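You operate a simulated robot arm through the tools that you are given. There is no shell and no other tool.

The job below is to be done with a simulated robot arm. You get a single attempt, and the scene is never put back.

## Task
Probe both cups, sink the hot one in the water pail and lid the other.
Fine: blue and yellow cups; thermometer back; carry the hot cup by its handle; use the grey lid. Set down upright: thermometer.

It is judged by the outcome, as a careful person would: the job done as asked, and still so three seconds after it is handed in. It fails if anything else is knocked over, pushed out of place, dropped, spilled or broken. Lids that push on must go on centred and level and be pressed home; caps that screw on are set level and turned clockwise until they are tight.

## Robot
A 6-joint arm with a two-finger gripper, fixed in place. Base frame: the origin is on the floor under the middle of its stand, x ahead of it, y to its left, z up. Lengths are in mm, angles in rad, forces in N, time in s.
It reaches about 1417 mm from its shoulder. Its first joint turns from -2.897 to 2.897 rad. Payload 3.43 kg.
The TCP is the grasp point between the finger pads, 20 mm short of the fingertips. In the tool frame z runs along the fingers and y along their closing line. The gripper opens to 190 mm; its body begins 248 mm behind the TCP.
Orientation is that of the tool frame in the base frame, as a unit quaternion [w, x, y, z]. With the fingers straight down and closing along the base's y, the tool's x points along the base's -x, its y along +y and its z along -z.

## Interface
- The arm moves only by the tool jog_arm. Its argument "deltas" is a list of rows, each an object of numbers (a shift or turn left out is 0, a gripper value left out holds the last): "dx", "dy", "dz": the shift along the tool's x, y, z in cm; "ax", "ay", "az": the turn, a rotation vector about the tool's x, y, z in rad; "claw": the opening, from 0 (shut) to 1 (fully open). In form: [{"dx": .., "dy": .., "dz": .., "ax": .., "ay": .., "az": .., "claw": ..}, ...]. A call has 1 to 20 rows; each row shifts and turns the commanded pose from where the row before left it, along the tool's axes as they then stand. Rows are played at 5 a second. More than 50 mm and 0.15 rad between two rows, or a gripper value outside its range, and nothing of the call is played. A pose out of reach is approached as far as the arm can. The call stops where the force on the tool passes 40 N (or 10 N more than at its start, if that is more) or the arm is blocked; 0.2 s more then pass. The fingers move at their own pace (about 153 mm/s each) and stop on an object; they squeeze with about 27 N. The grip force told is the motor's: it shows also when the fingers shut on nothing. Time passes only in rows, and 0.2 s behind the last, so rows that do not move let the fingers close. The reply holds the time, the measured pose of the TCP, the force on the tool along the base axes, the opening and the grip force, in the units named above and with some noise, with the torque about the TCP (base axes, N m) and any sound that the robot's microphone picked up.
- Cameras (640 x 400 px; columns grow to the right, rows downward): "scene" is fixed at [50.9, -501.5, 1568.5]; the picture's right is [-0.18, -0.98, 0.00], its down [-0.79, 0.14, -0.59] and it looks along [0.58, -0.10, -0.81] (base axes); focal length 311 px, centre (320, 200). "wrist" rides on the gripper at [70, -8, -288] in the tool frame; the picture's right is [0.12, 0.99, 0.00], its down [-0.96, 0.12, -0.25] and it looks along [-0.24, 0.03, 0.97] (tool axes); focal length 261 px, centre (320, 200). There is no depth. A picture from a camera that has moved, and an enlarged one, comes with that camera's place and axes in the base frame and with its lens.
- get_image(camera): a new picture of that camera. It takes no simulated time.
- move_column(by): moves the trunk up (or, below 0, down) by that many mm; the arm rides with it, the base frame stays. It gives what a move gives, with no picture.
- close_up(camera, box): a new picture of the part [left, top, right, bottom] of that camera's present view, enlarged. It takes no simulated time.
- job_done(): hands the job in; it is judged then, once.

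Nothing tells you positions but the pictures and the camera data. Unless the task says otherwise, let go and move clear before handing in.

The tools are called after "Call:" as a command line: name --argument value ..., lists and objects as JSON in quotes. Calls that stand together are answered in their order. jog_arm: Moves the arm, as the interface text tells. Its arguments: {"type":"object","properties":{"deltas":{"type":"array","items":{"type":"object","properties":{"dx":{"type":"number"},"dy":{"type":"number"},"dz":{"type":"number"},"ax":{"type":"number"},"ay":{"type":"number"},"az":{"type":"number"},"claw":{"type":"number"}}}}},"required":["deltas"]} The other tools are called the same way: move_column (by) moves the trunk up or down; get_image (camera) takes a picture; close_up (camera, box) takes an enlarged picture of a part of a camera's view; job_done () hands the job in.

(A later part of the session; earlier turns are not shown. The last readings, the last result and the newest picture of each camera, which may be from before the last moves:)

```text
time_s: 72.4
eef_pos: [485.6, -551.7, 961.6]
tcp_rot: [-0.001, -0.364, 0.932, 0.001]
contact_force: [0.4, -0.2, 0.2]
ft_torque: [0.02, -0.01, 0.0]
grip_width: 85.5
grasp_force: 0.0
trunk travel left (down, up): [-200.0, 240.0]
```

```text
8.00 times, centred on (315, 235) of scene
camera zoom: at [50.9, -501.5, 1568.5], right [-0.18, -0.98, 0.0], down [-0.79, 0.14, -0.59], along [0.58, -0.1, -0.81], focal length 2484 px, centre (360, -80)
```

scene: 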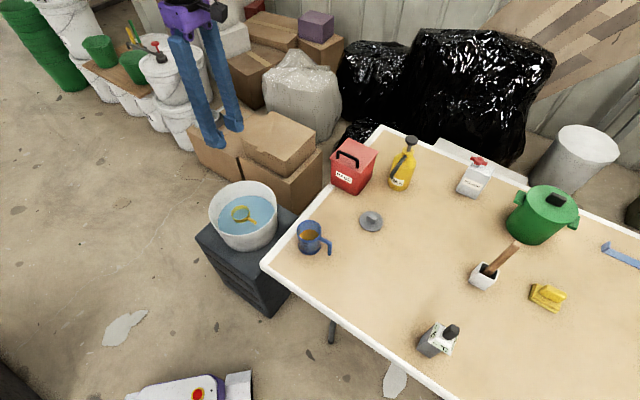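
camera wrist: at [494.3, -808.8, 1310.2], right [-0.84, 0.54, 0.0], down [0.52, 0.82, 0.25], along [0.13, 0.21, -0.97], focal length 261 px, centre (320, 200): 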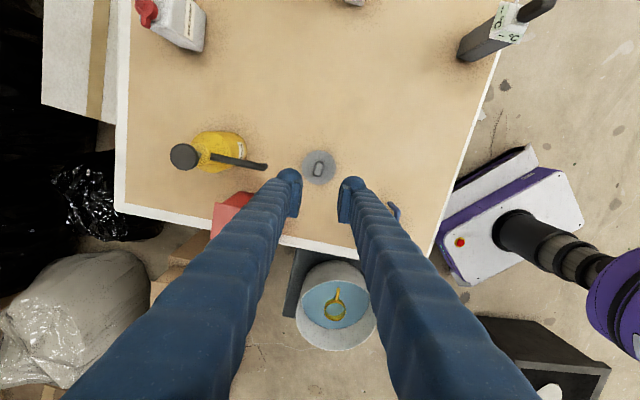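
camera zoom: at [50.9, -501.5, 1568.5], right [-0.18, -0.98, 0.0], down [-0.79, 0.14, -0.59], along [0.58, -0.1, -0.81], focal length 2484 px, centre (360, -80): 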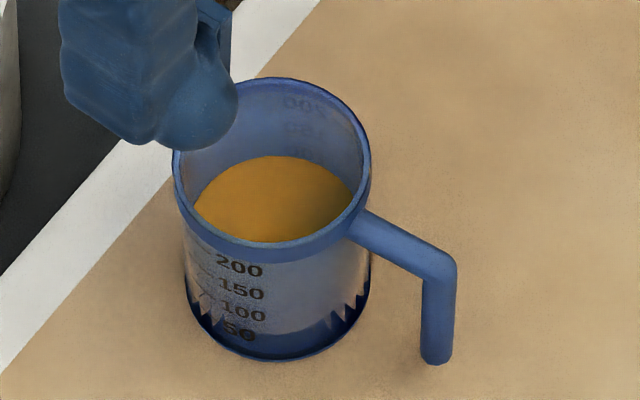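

Here the blue rim centre sits about 4 mm in tool -x and 1 mm in +y from the tool axis, consistent with (488.5,-549). Now I'll return over the lid, lower, and measure it the same way.

Call:
jog_arm --deltas '[{"dz": -3}, {"dz": -3}, {"dx": 2.03, "dy": -3.49}, {"dx": 2.03, "dy": -3.49}, {"dx": 2.03, "dy": -3.49}, {"dx": 2.03, "dy": -3.49}, {"dx": 2.03, "dy": -3.48}, {"dz": 4}, {"dz": 4}, {"dz": 4}, {}, {}, {}]'

Call:
close_up --camera "wrist" --box '[270, 140, 370, 220]'

Call:
get_image --camera "wrist"

```text
time_s: 75.2
eef_pos: [532.3, -745.6, 904.1]
tcp_rot: [0.001, -0.365, 0.931, 0.0]
contact_force: [0.5, 0.1, 0.7]
ft_torque: [0.04, 0.04, 0.0]
grip_width: 85.4
grasp_force: 0.2
trunk travel left (down, up): [-200.0, 240.0]
```

```text
5.00 times, centred on (320, 180) of wrist
camera zoom: at [485.2, -800.1, 1190.7], right [-0.76, 0.65, 0.0], down [0.63, 0.74, 0.25], along [0.16, 0.19, -0.97], focal length 1303 px, centre (320, 300)
```

zoom: 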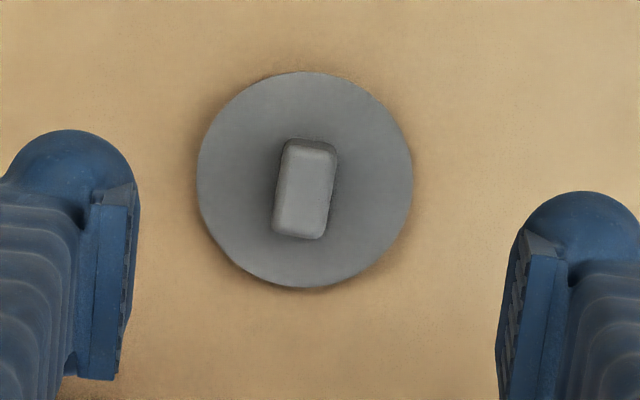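

```text
taken
camera wrist: at [485.2, -800.1, 1190.7], right [-0.76, 0.65, 0.0], down [0.63, 0.74, 0.25], along [0.16, 0.19, -0.97], focal length 261 px, centre (320, 200)
```

wrist: 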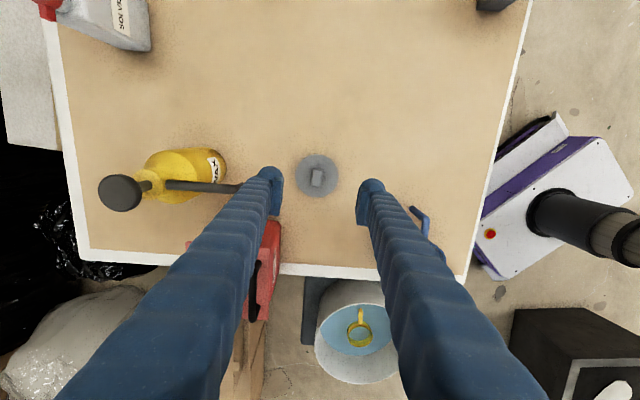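

The yaw matches the knob, and the lid centre is ~4.6 mm toward tool -y. I'll correct, narrow the opening to stay clear of the wax bottle's nozzle, and descend toward the knob.

Call:
jog_arm --deltas '[{"dy": -0.46, "claw": 0.26}, {"dz": 3}, {"dz": 3}, {"dz": 3}, {"dz": 2}, {"dz": 1}, {}, {}]'

Call:
close_up --camera "wrist" --box '[270, 150, 370, 230]'

Call:
close_up --camera "scene" --box '[330, 170, 420, 250]'

```text
time_s: 77.0
eef_pos: [534.2, -749.6, 781.5]
tcp_rot: [0.0, -0.364, 0.931, 0.0]
contact_force: [-0.4, -0.9, -0.1]
ft_torque: [-0.02, 0.0, 0.02]
grip_width: 49.6
grasp_force: 0.0
trunk travel left (down, up): [-200.0, 240.0]
```

```text
5.00 times, centred on (320, 190) of wrist
camera zoom: at [488.5, -804.4, 1069.5], right [-0.76, 0.65, 0.0], down [0.63, 0.74, 0.25], along [0.16, 0.19, -0.97], focal length 1303 px, centre (320, 250)
```

zoom: 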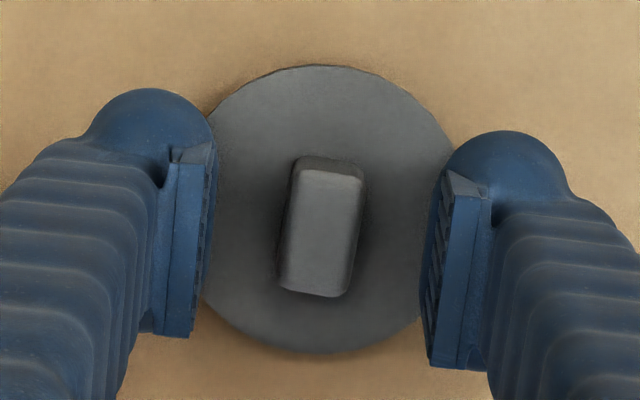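

```text
5.00 times, centred on (375, 210) of scene
camera zoom: at [50.9, -501.5, 1568.5], right [-0.18, -0.98, 0.0], down [-0.79, 0.14, -0.59], along [0.58, -0.1, -0.81], focal length 1553 px, centre (45, 150)
```

zoom: 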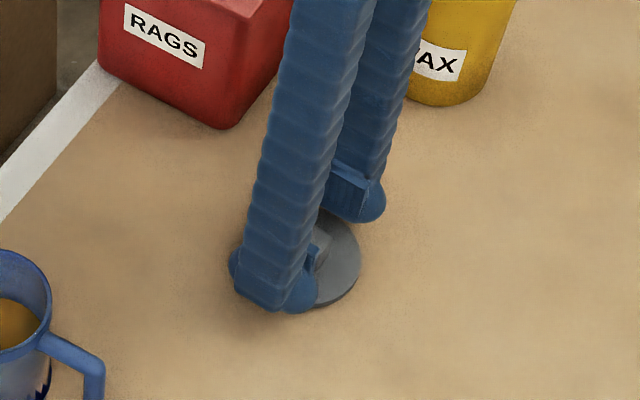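

Call:
jog_arm --deltas '[{"dz": 0.4}, {"dz": 0.2}, {}]'

Call:
jog_arm --deltas '[{"dz": 0.15}, {}]'

Call:
close_up --camera "scene" --box '[345, 195, 405, 245]'

```text
time_s: 77.8
eef_pos: [534.9, -750.1, 776.7]
tcp_rot: [0.0, -0.364, 0.932, 0.0]
contact_force: [-0.3, -0.9, 0.5]
ft_torque: [-0.03, 0.02, -0.02]
grip_width: 49.2
grasp_force: 0.1
trunk travel left (down, up): [-200.0, 240.0]
```

```text
time_s: 78.4
eef_pos: [533.6, -750.2, 774.5]
tcp_rot: [0.001, -0.364, 0.931, 0.0]
contact_force: [-0.3, -0.8, 0.1]
ft_torque: [-0.01, 0.0, 0.02]
grip_width: 49.4
grasp_force: 0.1
trunk travel left (down, up): [-200.0, 240.0]
```

```text
8.00 times, centred on (375, 220) of scene
camera zoom: at [50.9, -501.5, 1568.5], right [-0.18, -0.98, 0.0], down [-0.79, 0.14, -0.59], along [0.58, -0.1, -0.81], focal length 2484 px, centre (-120, 40)
```

zoom: 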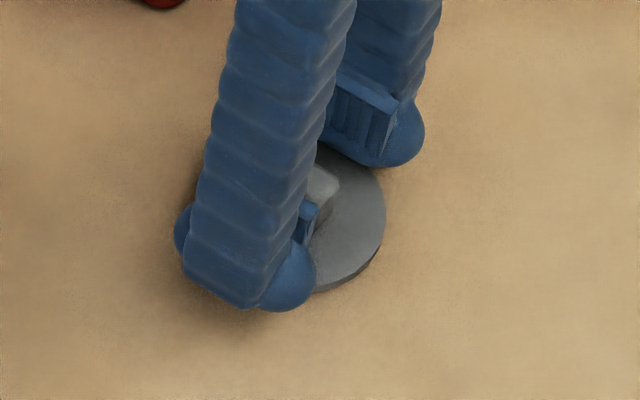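

Now closing on the lid's knob.

Call:
jog_arm --deltas '[{"claw": 0.15}, {"claw": 0.1}, {}, {"claw": 0}, {}, {}, {}]'

Call:
close_up --camera "wrist" --box '[270, 150, 370, 230]'

```text
time_s: 80.0
eef_pos: [533.3, -751.9, 774.5]
tcp_rot: [0.0, -0.365, 0.931, 0.001]
contact_force: [0.8, -0.1, 0.6]
ft_torque: [0.01, -0.02, 0.03]
grip_width: 16.3
grasp_force: 26.5
trunk travel left (down, up): [-200.0, 240.0]
```

```text
5.00 times, centred on (320, 190) of wrist
camera zoom: at [488.6, -805.1, 1062.0], right [-0.76, 0.65, 0.0], down [0.63, 0.74, 0.25], along [0.16, 0.19, -0.97], focal length 1303 px, centre (320, 250)
```

zoom: 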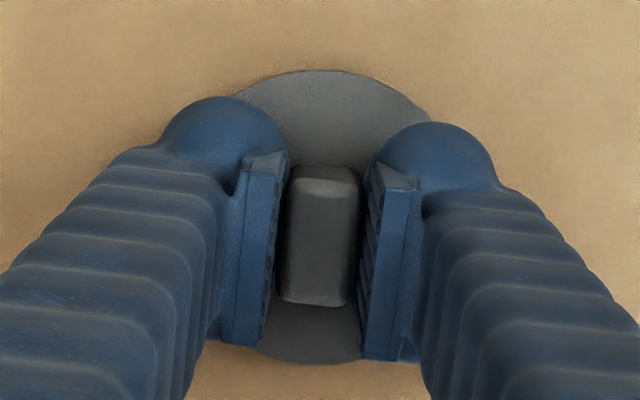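

The lid is gripped (16.3 mm). I'll lift it gently and check that it hangs level.

Call:
jog_arm --deltas '[{"dz": -0.5}, {"dz": -1}, {"dz": -2}, {"dz": -3}, {"dz": -4}, {"dz": -4}, {"dz": -3}, {"dz": -1}, {}]'

Call:
close_up --camera "wrist" --box '[260, 140, 380, 240]'

Call:
close_up --camera "scene" --box '[330, 130, 430, 220]'

```text
time_s: 82.0
eef_pos: [535.1, -750.9, 958.1]
tcp_rot: [-0.001, -0.364, 0.931, 0.0]
contact_force: [-0.4, 0.6, -0.1]
ft_torque: [0.01, -0.03, -0.02]
grip_width: 16.6
grasp_force: 27.2
trunk travel left (down, up): [-200.0, 240.0]
```

```text
4.00 times, centred on (320, 190) of wrist
camera zoom: at [489.9, -806.2, 1245.4], right [-0.76, 0.65, 0.0], down [0.63, 0.74, 0.25], along [0.16, 0.19, -0.97], focal length 1043 px, centre (320, 240)
```

zoom: 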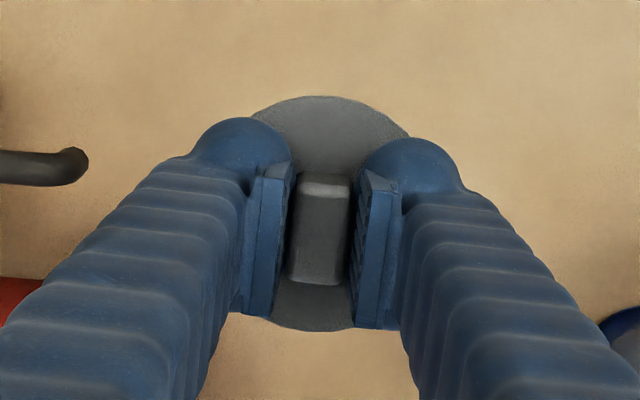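

```text
4.44 times, centred on (380, 175) of scene
camera zoom: at [50.9, -501.5, 1568.5], right [-0.18, -0.98, 0.0], down [-0.79, 0.14, -0.59], along [0.58, -0.1, -0.81], focal length 1380 px, centre (53, 311)
```

zoom: 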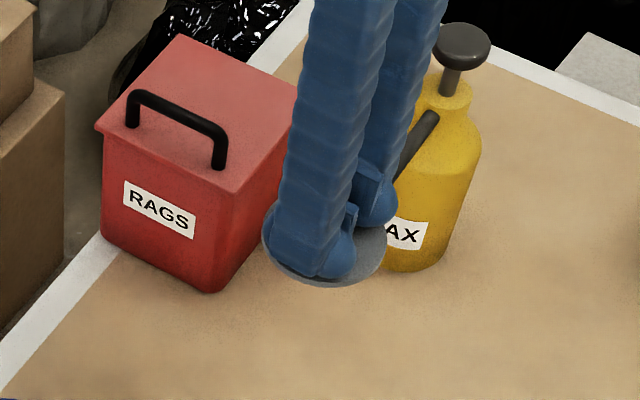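

The lid hangs level. I'll carry it over the blue cup.

Call:
jog_arm --deltas '[{"dx": -1.05, "dy": 1.8}, {"dx": -2.09, "dy": 3.6}, {"dx": -2.09, "dy": 3.6}, {"dx": -2.09, "dy": 3.6}, {"dx": -2.09, "dy": 3.6}, {"dx": -1.04, "dy": 1.83}, {}, {"dz": 2}, {"dz": 2}, {"dz": 1}, {}, {}]'

Call:
get_image --camera "wrist"

Call:
close_up --camera "wrist" --box '[260, 130, 380, 240]'

Call:
close_up --camera "scene" --box '[270, 180, 360, 260]'

```text
time_s: 84.6
eef_pos: [488.6, -547.0, 908.7]
tcp_rot: [0.0, -0.364, 0.931, -0.001]
contact_force: [0.4, -1.0, -0.1]
ft_torque: [-0.02, 0.01, 0.01]
grip_width: 16.4
grasp_force: 26.6
trunk travel left (down, up): [-200.0, 240.0]
```

```text
taken
camera wrist: at [443.4, -601.2, 1196.8], right [-0.76, 0.65, 0.0], down [0.63, 0.74, 0.25], along [0.16, 0.19, -0.97], focal length 261 px, centre (320, 200)
```

wrist: 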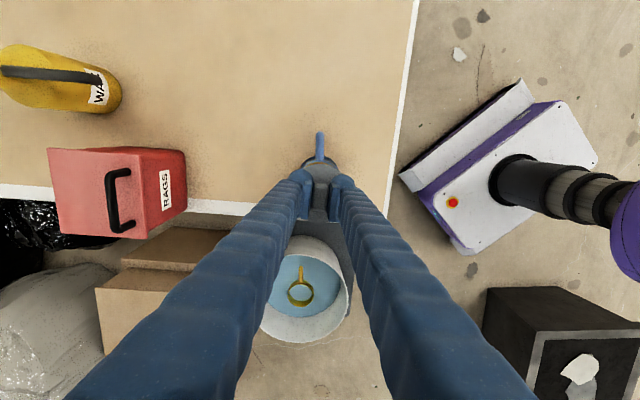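

```text
3.64 times, centred on (320, 185) of wrist
camera zoom: at [443.4, -601.2, 1196.8], right [-0.76, 0.65, 0.0], down [0.63, 0.74, 0.25], along [0.16, 0.19, -0.97], focal length 948 px, centre (320, 254)
```

zoom: 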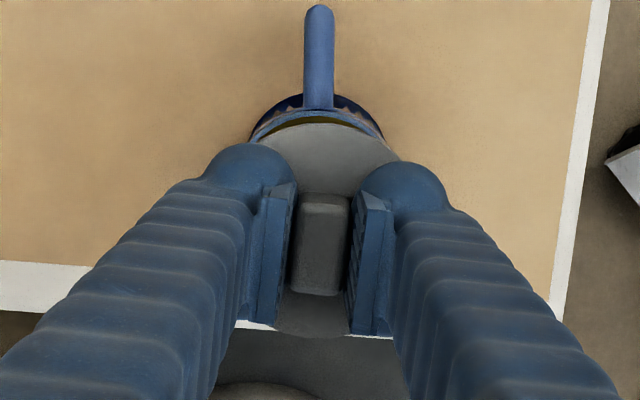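

```text
5.00 times, centred on (315, 220) of scene
camera zoom: at [50.9, -501.5, 1568.5], right [-0.18, -0.98, 0.0], down [-0.79, 0.14, -0.59], along [0.58, -0.1, -0.81], focal length 1553 px, centre (345, 100)
```

zoom: 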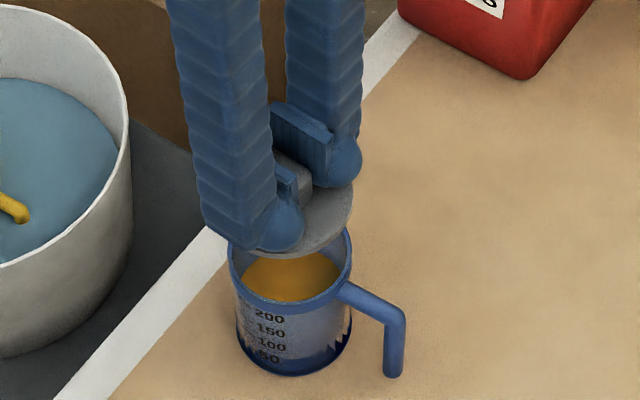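

Call:
jog_arm --deltas '[{"dz": 1.5}, {"dz": 1.2}, {"dz": 0.8}, {}, {}]'

Call:
close_up --camera "wrist" --box '[270, 140, 370, 220]'

Call:
close_up --camera "scene" --box '[285, 200, 345, 260]'

```text
time_s: 85.8
eef_pos: [488.8, -548.5, 873.6]
tcp_rot: [-0.001, -0.364, 0.931, 0.0]
contact_force: [0.5, -0.1, 0.1]
ft_torque: [0.01, 0.0, 0.02]
grip_width: 16.4
grasp_force: 26.6
trunk travel left (down, up): [-200.0, 240.0]
```

```text
5.00 times, centred on (320, 180) of wrist
camera zoom: at [443.1, -602.0, 1161.4], right [-0.76, 0.65, 0.0], down [0.63, 0.74, 0.25], along [0.16, 0.19, -0.97], focal length 1303 px, centre (320, 300)
```

zoom: 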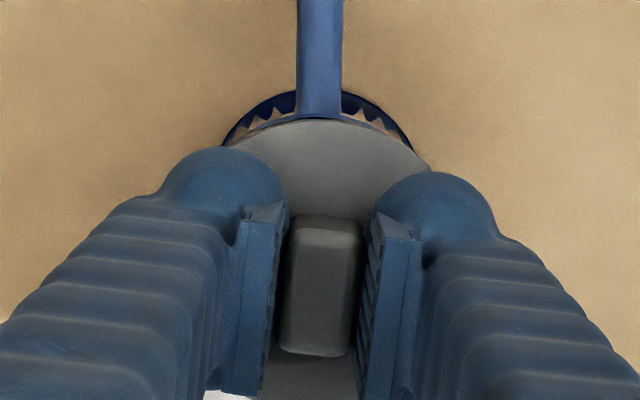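

```text
6.67 times, centred on (315, 230) of scene
camera zoom: at [50.9, -501.5, 1568.5], right [-0.18, -0.98, 0.0], down [-0.79, 0.14, -0.59], along [0.58, -0.1, -0.81], focal length 2070 px, centre (353, 0)
```

zoom: 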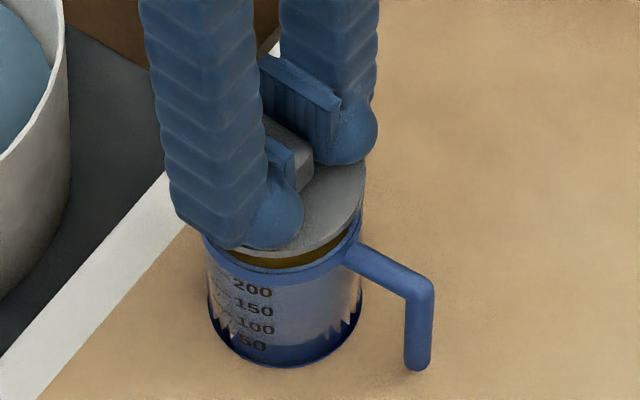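

Call:
close_up --camera "scene" --box '[296, 214, 332, 244]'

Call:
close_up --camera "wrist" --box '[296, 150, 344, 180]'

```text
13.33 times, centred on (314, 229) of scene
camera zoom: at [50.9, -501.5, 1568.5], right [-0.18, -0.98, 0.0], down [-0.79, 0.14, -0.59], along [0.58, -0.1, -0.81], focal length 4141 px, centre (400, -187)
```

zoom: 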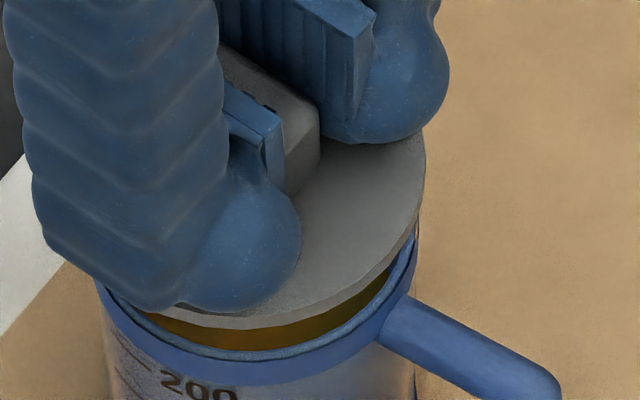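

```text
13.33 times, centred on (320, 165) of wrist
camera zoom: at [443.1, -602.0, 1161.4], right [-0.76, 0.65, 0.0], down [0.63, 0.74, 0.25], along [0.16, 0.19, -0.97], focal length 3475 px, centre (320, 667)
```

zoom: 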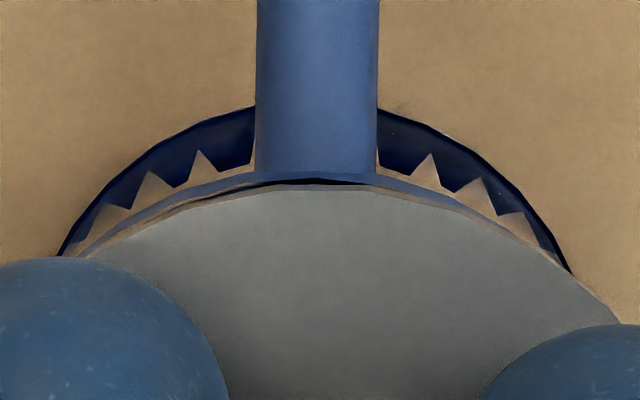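

Both views show the lid about 10 mm above the rim and concentric to within ~1 mm. I'll nudge 0.8 mm to centre it and lower slowly, watching the force.

Call:
jog_arm --deltas '[{"dx": 0.08}, {"dz": 0.3}, {"dz": 0.3}, {}, {}]'

Call:
close_up --camera "scene" --box '[296, 214, 332, 244]'

Call:
close_up --camera "wrist" --box '[296, 150, 344, 180]'

```text
time_s: 87.0
eef_pos: [488.9, -547.6, 867.7]
tcp_rot: [0.0, -0.364, 0.931, 0.0]
contact_force: [0.2, -0.8, -0.6]
ft_torque: [-0.02, 0.03, 0.0]
grip_width: 16.2
grasp_force: 27.3
trunk travel left (down, up): [-200.0, 240.0]
```

```text
13.33 times, centred on (314, 229) of scene
camera zoom: at [50.9, -501.5, 1568.5], right [-0.18, -0.98, 0.0], down [-0.79, 0.14, -0.59], along [0.58, -0.1, -0.81], focal length 4141 px, centre (400, -187)
```

zoom: 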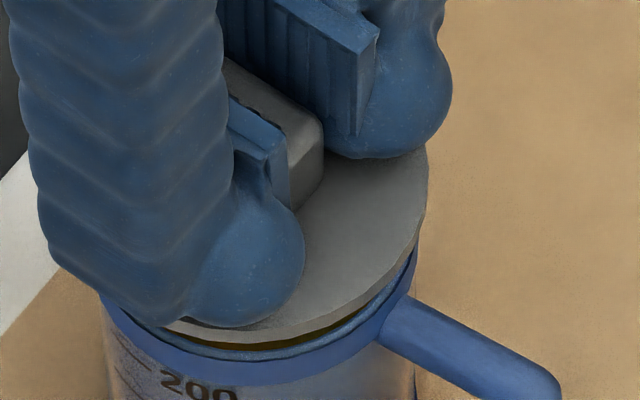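

```text
13.33 times, centred on (320, 165) of wrist
camera zoom: at [443.0, -602.6, 1155.8], right [-0.76, 0.65, 0.0], down [0.63, 0.74, 0.25], along [0.16, 0.19, -0.97], focal length 3475 px, centre (320, 667)
```

zoom: 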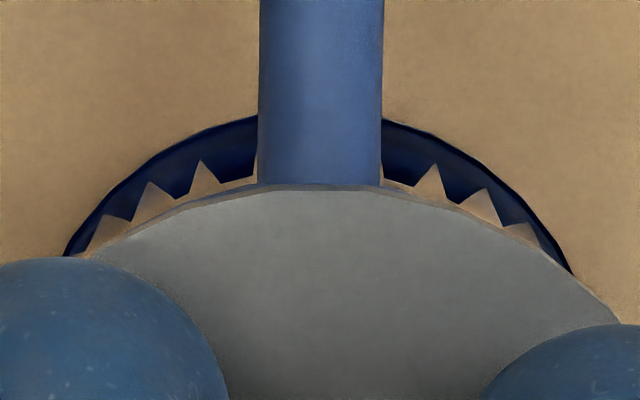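

Call:
jog_arm --deltas '[{"dz": 0.2}, {"dz": 0.1}, {}]'

Call:
close_up --camera "scene" --box '[296, 214, 332, 244]'

```text
time_s: 87.8
eef_pos: [488.2, -548.0, 864.3]
tcp_rot: [0.0, -0.364, 0.931, 0.0]
contact_force: [0.5, -0.7, 0.3]
ft_torque: [0.01, 0.03, 0.03]
grip_width: 16.4
grasp_force: 26.6
trunk travel left (down, up): [-200.0, 240.0]
```

```text
13.33 times, centred on (314, 229) of scene
camera zoom: at [50.9, -501.5, 1568.5], right [-0.18, -0.98, 0.0], down [-0.79, 0.14, -0.59], along [0.58, -0.1, -0.81], focal length 4141 px, centre (400, -187)
```

zoom: 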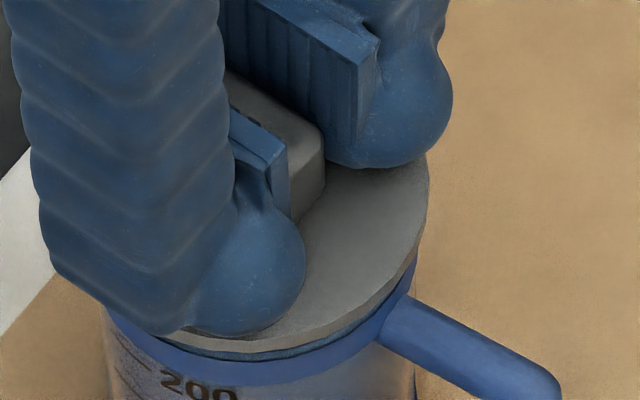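

Call:
jog_arm --deltas '[{"dz": 0.15}, {}]'

Call:
jog_arm --deltas '[{"dz": 0.15}, {}]'

Call:
close_up --camera "scene" --box '[296, 214, 332, 244]'

```text
time_s: 88.4
eef_pos: [488.3, -548.7, 863.4]
tcp_rot: [0.0, -0.364, 0.931, 0.0]
contact_force: [0.7, 0.0, -0.2]
ft_torque: [0.01, -0.01, -0.02]
grip_width: 16.2
grasp_force: 27.6
trunk travel left (down, up): [-200.0, 240.0]
```

```text
time_s: 89.0
eef_pos: [488.5, -548.4, 862.4]
tcp_rot: [0.0, -0.364, 0.931, 0.0]
contact_force: [-0.7, -0.6, 6.3]
ft_torque: [-0.04, 0.2, 0.0]
grip_width: 16.7
grasp_force: 26.7
trunk travel left (down, up): [-200.0, 240.0]
```

```text
13.33 times, centred on (314, 229) of scene
camera zoom: at [50.9, -501.5, 1568.5], right [-0.18, -0.98, 0.0], down [-0.79, 0.14, -0.59], along [0.58, -0.1, -0.81], focal length 4141 px, centre (400, -187)
```

zoom: 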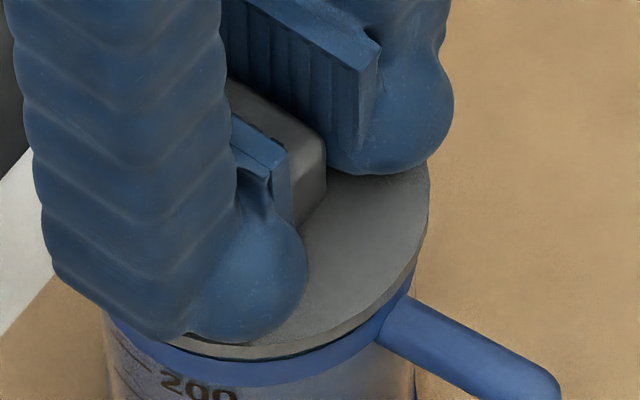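

First contact is 6 N, with a torque that suggests the lid is touching on the -x side first. I'll back off slightly, shift ~0.8 mm toward +x and try again.

Call:
jog_arm --deltas '[{"dz": -0.3}, {"dx": -0.06, "dy": -0.05}, {}, {"dz": 0.15}, {}]'

Call:
jog_arm --deltas '[{"dz": 0.15}, {}]'

```text
time_s: 90.2
eef_pos: [489.1, -547.8, 863.6]
tcp_rot: [0.0, -0.364, 0.931, 0.0]
contact_force: [-0.1, -0.5, -0.4]
ft_torque: [0.0, -0.01, 0.03]
grip_width: 16.6
grasp_force: 27.1
trunk travel left (down, up): [-200.0, 240.0]
```

```text
time_s: 90.8
eef_pos: [488.0, -547.5, 862.3]
tcp_rot: [-0.001, -0.364, 0.931, 0.0]
contact_force: [1.0, 0.4, -0.9]
ft_torque: [0.01, -0.01, -0.01]
grip_width: 16.2
grasp_force: 27.1
trunk travel left (down, up): [-200.0, 240.0]
```

At the same height there's now no contact, so the shift helped. I'll continue down.

Call:
jog_arm --deltas '[{"dz": 0.12}, {}]'

```text
time_s: 91.4
eef_pos: [488.6, -547.5, 862.4]
tcp_rot: [0.0, -0.365, 0.931, 0.0]
contact_force: [0.7, -0.3, 6.9]
ft_torque: [0.03, -0.11, 0.03]
grip_width: 16.3
grasp_force: 27.0
trunk travel left (down, up): [-200.0, 240.0]
```

Call:
jog_arm --deltas '[{"dz": -0.1}, {"dx": 0.018, "dy": 0.016}, {"dz": 0.1}, {"dz": 0.08}, {}]'

Call:
close_up --camera "scene" --box '[296, 214, 332, 244]'

Call:
close_up --camera "wrist" --box '[290, 145, 350, 185]'

```text
time_s: 92.6
eef_pos: [488.6, -547.9, 860.7]
tcp_rot: [0.001, -0.364, 0.932, 0.0]
contact_force: [3.4, 0.4, 16.3]
ft_torque: [0.38, -0.39, -0.02]
grip_width: 16.5
grasp_force: 27.4
trunk travel left (down, up): [-200.0, 240.0]
```

```text
13.33 times, centred on (314, 229) of scene
camera zoom: at [50.9, -501.5, 1568.5], right [-0.18, -0.98, 0.0], down [-0.79, 0.14, -0.59], along [0.58, -0.1, -0.81], focal length 4141 px, centre (400, -187)
```

zoom: 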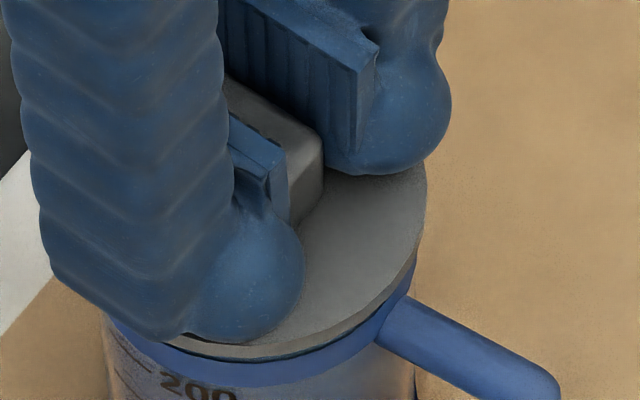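

```text
10.00 times, centred on (320, 165) of wrist
camera zoom: at [442.9, -602.2, 1148.9], right [-0.76, 0.65, 0.0], down [0.63, 0.74, 0.25], along [0.16, 0.19, -0.97], focal length 2606 px, centre (320, 550)
```

zoom: 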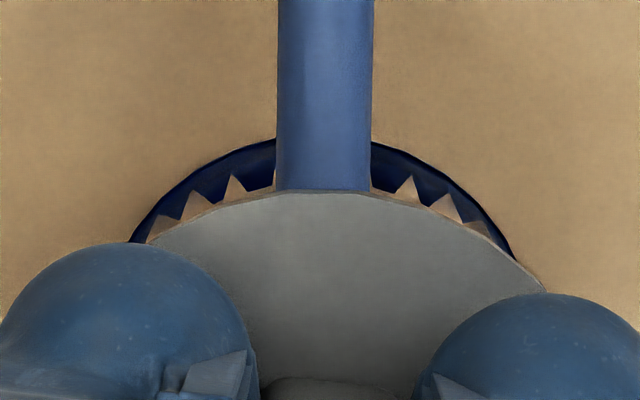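

Contact has moved to the (+x,+y) side, so the plug is within ~0.5 mm of the mouth. I'll back off, shift a few tenths of a millimetre the other way and press again while reading the torque.

Call:
jog_arm --deltas '[{"dz": -0.25}, {"dx": 0.035, "dy": -0.01}, {}, {"dz": 0.15}, {"dz": 0.1}, {}]'

```text
time_s: 94.0
eef_pos: [487.8, -548.2, 861.0]
tcp_rot: [0.001, -0.364, 0.931, 0.0]
contact_force: [1.2, 1.3, 12.6]
ft_torque: [0.27, -0.19, -0.03]
grip_width: 16.7
grasp_force: 27.2
trunk travel left (down, up): [-200.0, 240.0]
```

Call:
jog_arm --deltas '[{"dz": -0.2}, {"dx": 0.04, "dy": -0.01}, {}, {"dz": 0.15}, {"dz": 0.1}, {}]'

```text
time_s: 95.4
eef_pos: [489.3, -548.8, 860.1]
tcp_rot: [0.0, -0.363, 0.932, 0.0]
contact_force: [0.8, -0.2, 8.1]
ft_torque: [0.21, 0.0, 0.01]
grip_width: 16.6
grasp_force: 26.4
trunk travel left (down, up): [-200.0, 240.0]
```

Call:
jog_arm --deltas '[{"dz": -0.2}, {"dx": 0.025, "dy": -0.025}, {}, {"dz": 0.15}, {"dz": 0.1}, {}]'

```text
time_s: 96.8
eef_pos: [488.6, -548.3, 859.7]
tcp_rot: [0.0, -0.364, 0.931, 0.0]
contact_force: [1.6, 0.7, 8.8]
ft_torque: [0.3, 0.0, -0.06]
grip_width: 16.3
grasp_force: 27.2
trunk travel left (down, up): [-200.0, 240.0]
```

Call:
close_up --camera "scene" --box '[296, 214, 332, 244]'

Call:
close_up --camera "wrist" --box '[275, 140, 365, 230]'

```text
13.33 times, centred on (314, 229) of scene
camera zoom: at [50.9, -501.5, 1568.5], right [-0.18, -0.98, 0.0], down [-0.79, 0.14, -0.59], along [0.58, -0.1, -0.81], focal length 4141 px, centre (400, -187)
```

zoom: 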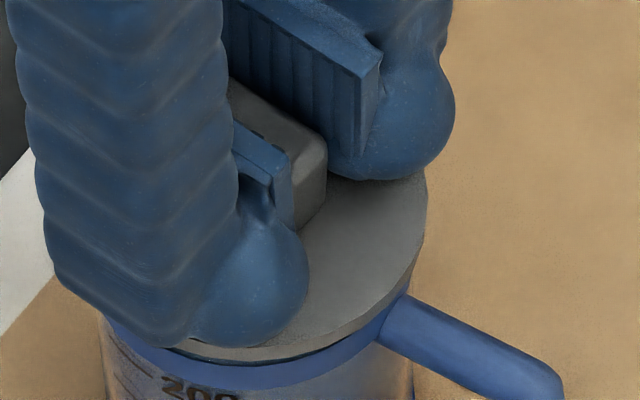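

```text
4.44 times, centred on (320, 185) of wrist
camera zoom: at [442.9, -603.1, 1147.1], right [-0.76, 0.65, 0.0], down [0.63, 0.74, 0.25], along [0.16, 0.19, -0.97], focal length 1158 px, centre (320, 267)
```

zoom: 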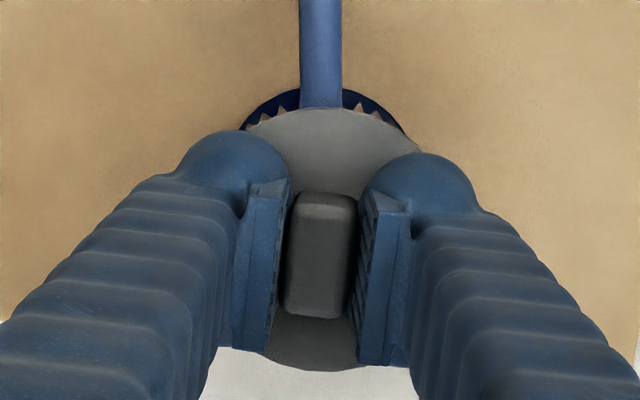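

Call:
close_up --camera "scene" --box '[285, 205, 345, 260]'

```text
7.27 times, centred on (315, 232) of scene
camera zoom: at [50.9, -501.5, 1568.5], right [-0.18, -0.98, 0.0], down [-0.79, 0.14, -0.59], along [0.58, -0.1, -0.81], focal length 2259 px, centre (356, -36)
```

zoom: 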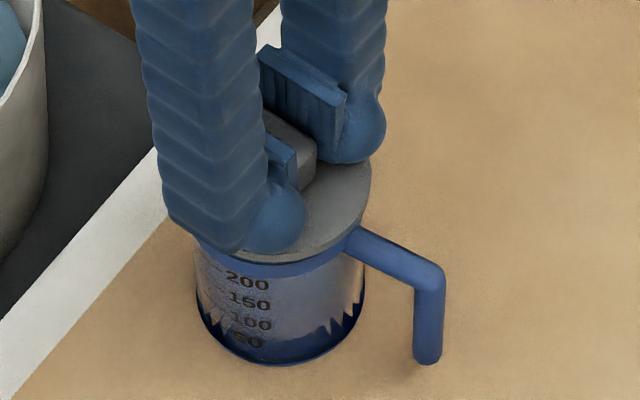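

The cup hasn't moved. Contact is still at the +y side, with the lid settling a little lower each time. I'll keep shifting toward -y and pressing.

Call:
jog_arm --deltas '[{"dz": -0.15}, {"dx": 0.03, "dy": -0.033}, {}, {"dz": 0.15}, {"dz": 0.05}, {}]'

```text
time_s: 98.2
eef_pos: [489.1, -548.7, 858.6]
tcp_rot: [0.0, -0.364, 0.931, 0.0]
contact_force: [2.0, 0.2, 11.8]
ft_torque: [0.32, 0.09, -0.04]
grip_width: 16.5
grasp_force: 27.0
trunk travel left (down, up): [-200.0, 240.0]
```

Call:
jog_arm --deltas '[{"dz": -0.15}, {"dx": -0.01, "dy": -0.05}, {}, {"dz": 0.15}, {"dz": 0.05}, {}]'

```text
time_s: 99.6
eef_pos: [488.9, -549.8, 856.9]
tcp_rot: [0.0, -0.364, 0.931, 0.001]
contact_force: [-0.2, 1.1, -0.4]
ft_torque: [0.0, -0.03, -0.01]
grip_width: 16.4
grasp_force: 26.9
trunk travel left (down, up): [-200.0, 240.0]
```

No resistance now at a lower height, so the plug has slipped into the mouth. I'll continue down in small steps.

Call:
jog_arm --deltas '[{"dz": 0.1}, {"dz": 0.1}, {}]'

Call:
close_up --camera "scene" --box '[296, 214, 332, 244]'

```text
time_s: 100.4
eef_pos: [488.5, -549.8, 855.4]
tcp_rot: [-0.001, -0.365, 0.931, 0.0]
contact_force: [-1.2, -0.4, 0.8]
ft_torque: [-0.05, 0.02, -0.03]
grip_width: 16.3
grasp_force: 26.6
trunk travel left (down, up): [-200.0, 240.0]
```

```text
13.33 times, centred on (314, 229) of scene
camera zoom: at [50.9, -501.5, 1568.5], right [-0.18, -0.98, 0.0], down [-0.79, 0.14, -0.59], along [0.58, -0.1, -0.81], focal length 4141 px, centre (400, -187)
```

zoom: 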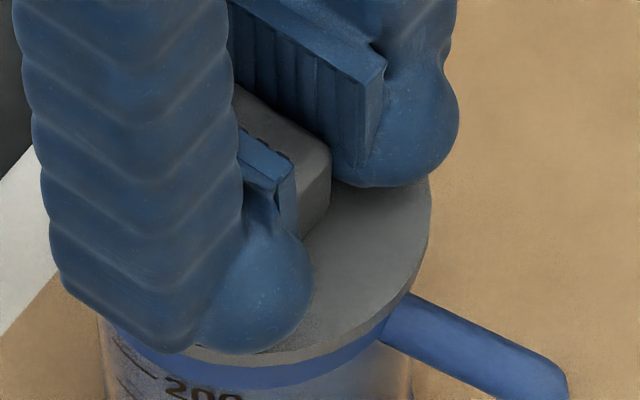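

Call:
jog_arm --deltas '[{"dz": 0.1}, {"dz": 0.1}, {}]'

```text
time_s: 101.2
eef_pos: [488.6, -549.1, 854.7]
tcp_rot: [0.0, -0.364, 0.931, 0.001]
contact_force: [-1.4, 0.3, 4.3]
ft_torque: [-0.14, 0.0, -0.03]
grip_width: 16.7
grasp_force: 26.9
trunk travel left (down, up): [-200.0, 240.0]
```

Call:
jog_arm --deltas '[{"dz": 0.1}, {}]'

Call:
close_up --camera "scene" --box '[296, 214, 332, 244]'

Call:
close_up --camera "wrist" --box '[275, 140, 365, 230]'

```text
time_s: 101.8
eef_pos: [488.6, -548.6, 853.5]
tcp_rot: [0.0, -0.364, 0.931, 0.0]
contact_force: [-3.3, 1.8, 12.6]
ft_torque: [-0.25, 0.22, -0.08]
grip_width: 16.7
grasp_force: 27.0
trunk travel left (down, up): [-200.0, 240.0]
```

```text
13.33 times, centred on (314, 229) of scene
camera zoom: at [50.9, -501.5, 1568.5], right [-0.18, -0.98, 0.0], down [-0.79, 0.14, -0.59], along [0.58, -0.1, -0.81], focal length 4141 px, centre (400, -187)
```

zoom: 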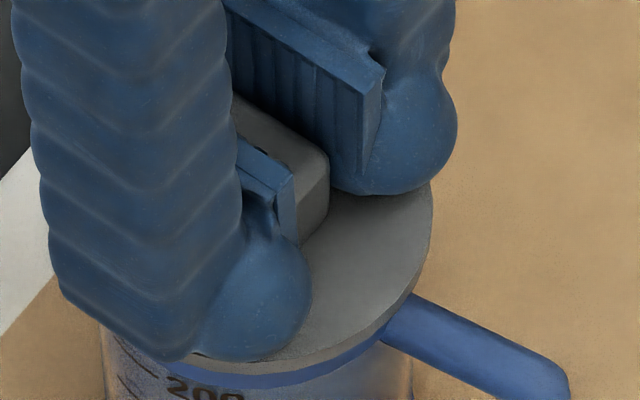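

```text
4.44 times, centred on (320, 185) of wrist
camera zoom: at [442.5, -603.7, 1141.6], right [-0.76, 0.65, 0.0], down [0.63, 0.74, 0.25], along [0.16, 0.19, -0.97], focal length 1158 px, centre (320, 267)
```

zoom: 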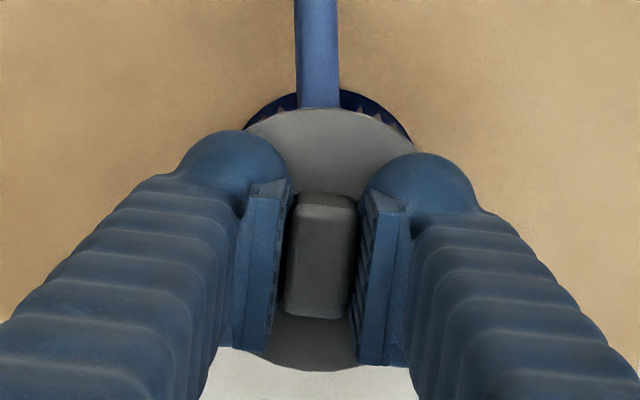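

The disc is almost down on the rim. I'll press further in small steps.

Call:
jog_arm --deltas '[{"dz": 0.1}, {}]'

```text
time_s: 102.4
eef_pos: [488.0, -550.0, 853.3]
tcp_rot: [0.001, -0.364, 0.931, -0.001]
contact_force: [-3.1, 3.5, 23.3]
ft_torque: [-0.16, 0.27, -0.03]
grip_width: 16.3
grasp_force: 27.8
trunk travel left (down, up): [-200.0, 240.0]
```

Call:
jog_arm --deltas '[{"dz": 0.1}, {}]'

Call:
close_up --camera "scene" --box '[296, 214, 332, 244]'

Call:
close_up --camera "wrist" --box '[290, 145, 350, 185]'

```text
time_s: 103.0
eef_pos: [487.6, -548.9, 852.7]
tcp_rot: [0.0, -0.364, 0.931, -0.001]
contact_force: [1.0, 5.8, 26.0]
ft_torque: [0.17, -0.06, 0.0]
grip_width: 16.4
grasp_force: 27.8
trunk travel left (down, up): [-200.0, 240.0]
```

```text
13.33 times, centred on (314, 229) of scene
camera zoom: at [50.9, -501.5, 1568.5], right [-0.18, -0.98, 0.0], down [-0.79, 0.14, -0.59], along [0.58, -0.1, -0.81], focal length 4141 px, centre (400, -187)
```

zoom: 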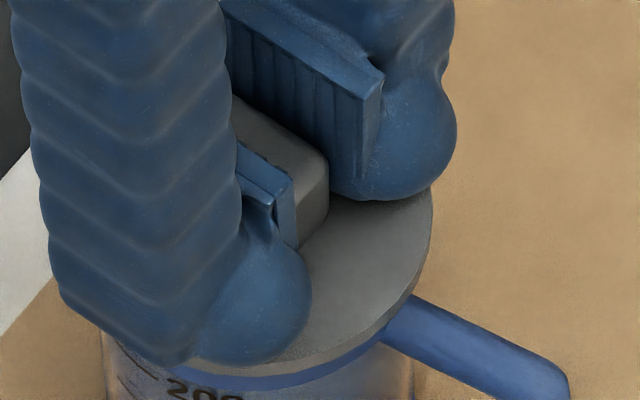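

```text
10.00 times, centred on (320, 165) of wrist
camera zoom: at [442.0, -603.3, 1140.1], right [-0.76, 0.65, 0.0], down [0.63, 0.74, 0.25], along [0.16, 0.19, -0.97], focal length 2606 px, centre (320, 550)
```

zoom: 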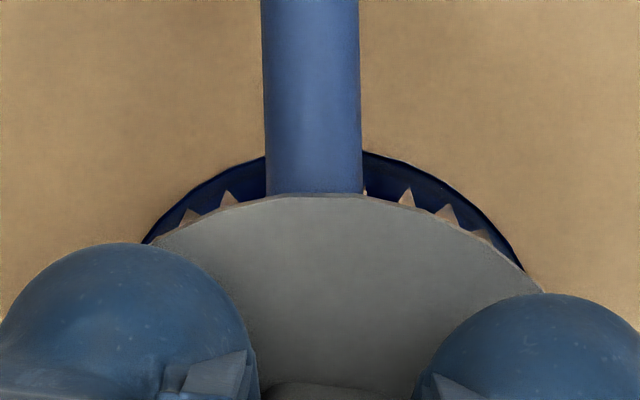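

The contact is now centred under 26 N. I'll press a bit further to make sure it's fully home.

Call:
jog_arm --deltas '[{"dz": 0.1}, {}]'

Call:
close_up --camera "scene" --box '[296, 214, 332, 244]'

```text
time_s: 103.6
eef_pos: [486.9, -548.5, 851.2]
tcp_rot: [0.0, -0.365, 0.931, -0.001]
contact_force: [-0.7, 4.7, 33.3]
ft_torque: [0.04, 0.11, 0.01]
grip_width: 16.2
grasp_force: 26.6
trunk travel left (down, up): [-200.0, 240.0]
```

```text
13.33 times, centred on (314, 229) of scene
camera zoom: at [50.9, -501.5, 1568.5], right [-0.18, -0.98, 0.0], down [-0.79, 0.14, -0.59], along [0.58, -0.1, -0.81], focal length 4141 px, centre (400, -187)
```

zoom: 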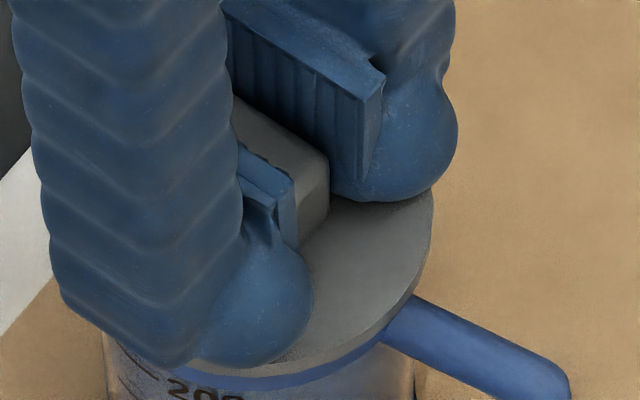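

The lid sits flush under 33 N. I'll relieve the load, release, and rise a little to inspect.

Call:
jog_arm --deltas '[{"dz": -0.15}, {"dz": -0.1}, {}]'

Call:
jog_arm --deltas '[{"claw": 0.12}, {}, {"claw": 0.2}, {}]'

Call:
close_up --camera "scene" --box '[296, 214, 332, 244]'

Call:
close_up --camera "wrist" --box '[275, 140, 365, 230]'

```text
time_s: 104.4
eef_pos: [487.7, -549.1, 852.1]
tcp_rot: [-0.001, -0.365, 0.931, 0.001]
contact_force: [-1.2, 1.5, 11.4]
ft_torque: [-0.1, 0.09, -0.02]
grip_width: 16.5
grasp_force: 26.5
trunk travel left (down, up): [-200.0, 240.0]
```

```text
time_s: 105.4
eef_pos: [487.8, -550.2, 852.1]
tcp_rot: [0.0, -0.364, 0.931, 0.0]
contact_force: [-0.3, -0.5, 7.3]
ft_torque: [-0.01, 0.01, 0.0]
grip_width: 36.3
grasp_force: 0.1
trunk travel left (down, up): [-200.0, 240.0]
```

```text
13.33 times, centred on (314, 229) of scene
camera zoom: at [50.9, -501.5, 1568.5], right [-0.18, -0.98, 0.0], down [-0.79, 0.14, -0.59], along [0.58, -0.1, -0.81], focal length 4141 px, centre (400, -187)
```

zoom: 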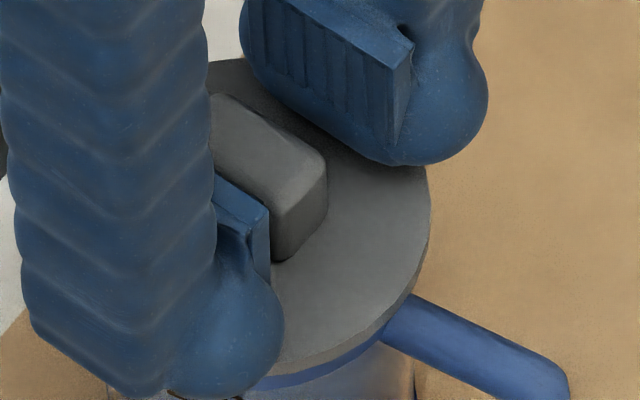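

```text
4.44 times, centred on (320, 185) of wrist
camera zoom: at [442.8, -604.3, 1140.0], right [-0.76, 0.65, 0.0], down [0.63, 0.74, 0.25], along [0.16, 0.19, -0.97], focal length 1158 px, centre (320, 267)
```

zoom: 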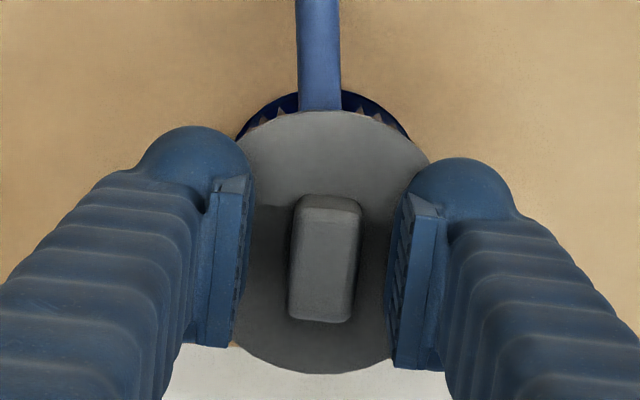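

With the fingers open, the fingertips rest on the lid's disc on both sides of the knob at z≈832, about 5 mm above the rim. That's a good stance for an even press, so I'll push straight down once more to confirm it's home.

Call:
jog_arm --deltas '[{"dz": 0.1}, {"dz": 0.1}, {}]'

Call:
jog_arm --deltas '[{"dz": 0.08}, {}, {}]'

Call:
close_up --camera "scene" --box '[296, 214, 332, 244]'

```text
time_s: 106.2
eef_pos: [488.7, -549.9, 851.7]
tcp_rot: [0.001, -0.364, 0.931, -0.001]
contact_force: [0.5, 0.3, 22.6]
ft_torque: [0.07, 0.05, 0.03]
grip_width: 36.5
grasp_force: 0.0
trunk travel left (down, up): [-200.0, 240.0]
```

```text
time_s: 107.0
eef_pos: [488.9, -549.3, 851.9]
tcp_rot: [0.0, -0.364, 0.931, -0.001]
contact_force: [0.2, -2.0, 33.1]
ft_torque: [0.04, 0.03, 0.0]
grip_width: 36.7
grasp_force: 0.1
trunk travel left (down, up): [-200.0, 240.0]
```

```text
13.33 times, centred on (314, 229) of scene
camera zoom: at [50.9, -501.5, 1568.5], right [-0.18, -0.98, 0.0], down [-0.79, 0.14, -0.59], along [0.58, -0.1, -0.81], focal length 4141 px, centre (400, -187)
```

zoom: 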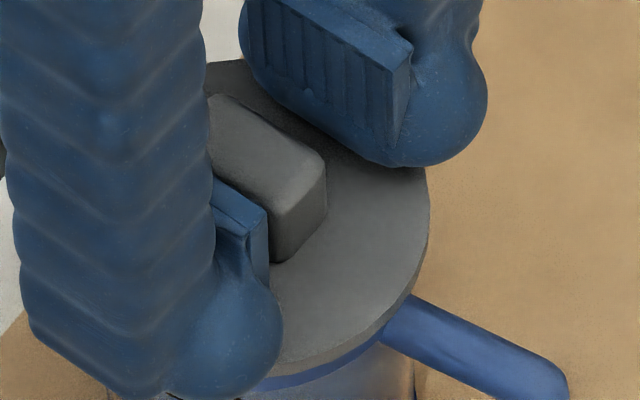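

A firm 33 N, evenly centred, and the lid no longer moves, so it's home. I'll rise clear and inspect.

Call:
jog_arm --deltas '[{"dz": -0.3}, {"dz": -0.5}, {"dz": -1}, {"dz": -2}, {"dz": -3}, {"dz": -4}, {"dz": -4}, {"dz": -3}, {}]'

Call:
close_up --camera "scene" --box '[285, 210, 345, 260]'

Call:
close_up --camera "wrist" --box '[270, 130, 370, 210]'

Call:
get_image --camera "scene"

```text
time_s: 109.0
eef_pos: [489.0, -547.3, 1028.0]
tcp_rot: [0.0, -0.363, 0.932, 0.001]
contact_force: [0.1, -0.1, 0.8]
ft_torque: [-0.02, -0.04, 0.03]
grip_width: 38.2
grasp_force: 0.0
trunk travel left (down, up): [-200.0, 240.0]
```

```text
8.00 times, centred on (315, 235) of scene
camera zoom: at [50.9, -501.5, 1568.5], right [-0.18, -0.98, 0.0], down [-0.79, 0.14, -0.59], along [0.58, -0.1, -0.81], focal length 2484 px, centre (360, -80)
```

zoom: 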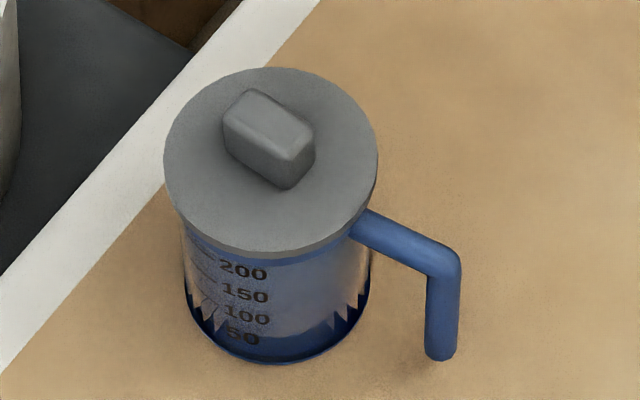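

```text
5.00 times, centred on (320, 170) of wrist
camera zoom: at [443.3, -602.3, 1315.3], right [-0.76, 0.65, 0.0], down [0.63, 0.74, 0.25], along [0.16, 0.19, -0.97], focal length 1303 px, centre (320, 350)
```

zoom: 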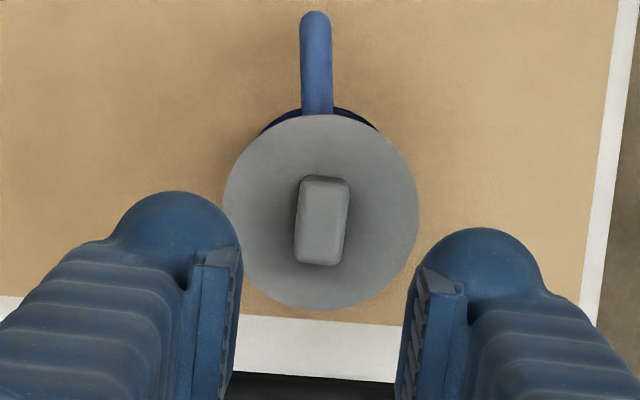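

```text
taken
```

scene: 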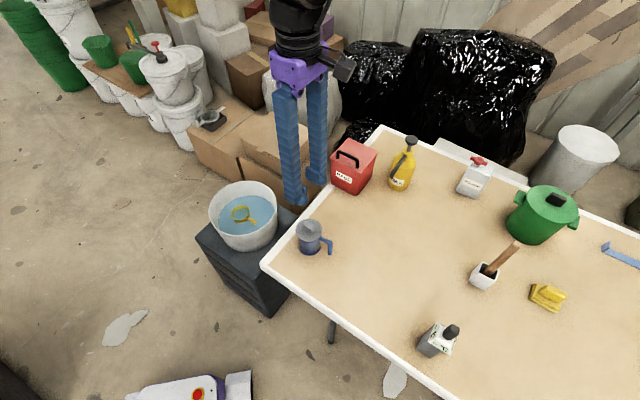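

Call:
close_up --camera "scene" --box '[298, 220, 328, 245]'

Call:
close_up --camera "scene" --box '[205, 175, 285, 255]'

Call:
close_up --camera "scene" --box '[410, 315, 470, 365]'

```text
16.00 times, centred on (313, 232) of scene
camera zoom: at [50.9, -501.5, 1568.5], right [-0.18, -0.98, 0.0], down [-0.79, 0.14, -0.59], along [0.58, -0.1, -0.81], focal length 4969 px, centre (432, -320)
```

zoom: 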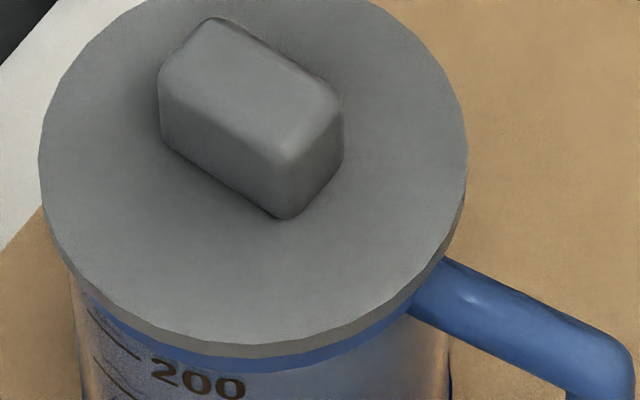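

```text
5.00 times, centred on (245, 215) of scene
camera zoom: at [50.9, -501.5, 1568.5], right [-0.18, -0.98, 0.0], down [-0.79, 0.14, -0.59], along [0.58, -0.1, -0.81], focal length 1553 px, centre (695, 125)
```

zoom: 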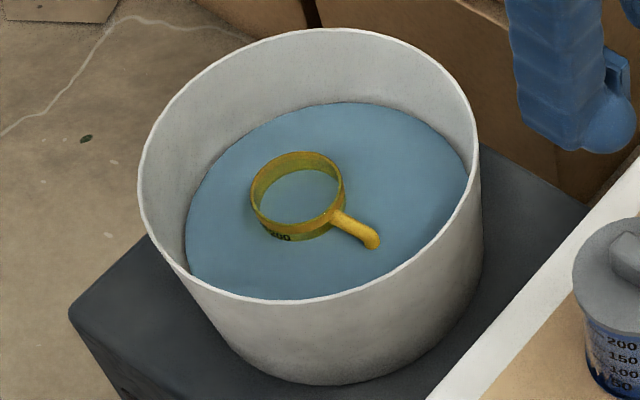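

```text
8.00 times, centred on (440, 340) of scene
camera zoom: at [50.9, -501.5, 1568.5], right [-0.18, -0.98, 0.0], down [-0.79, 0.14, -0.59], along [0.58, -0.1, -0.81], focal length 2484 px, centre (-640, -920)
```

zoom: 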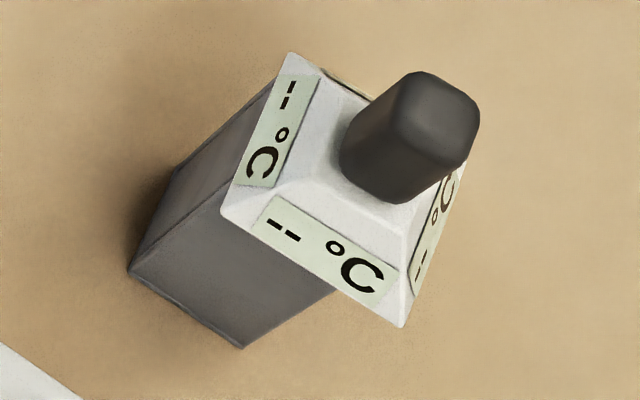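

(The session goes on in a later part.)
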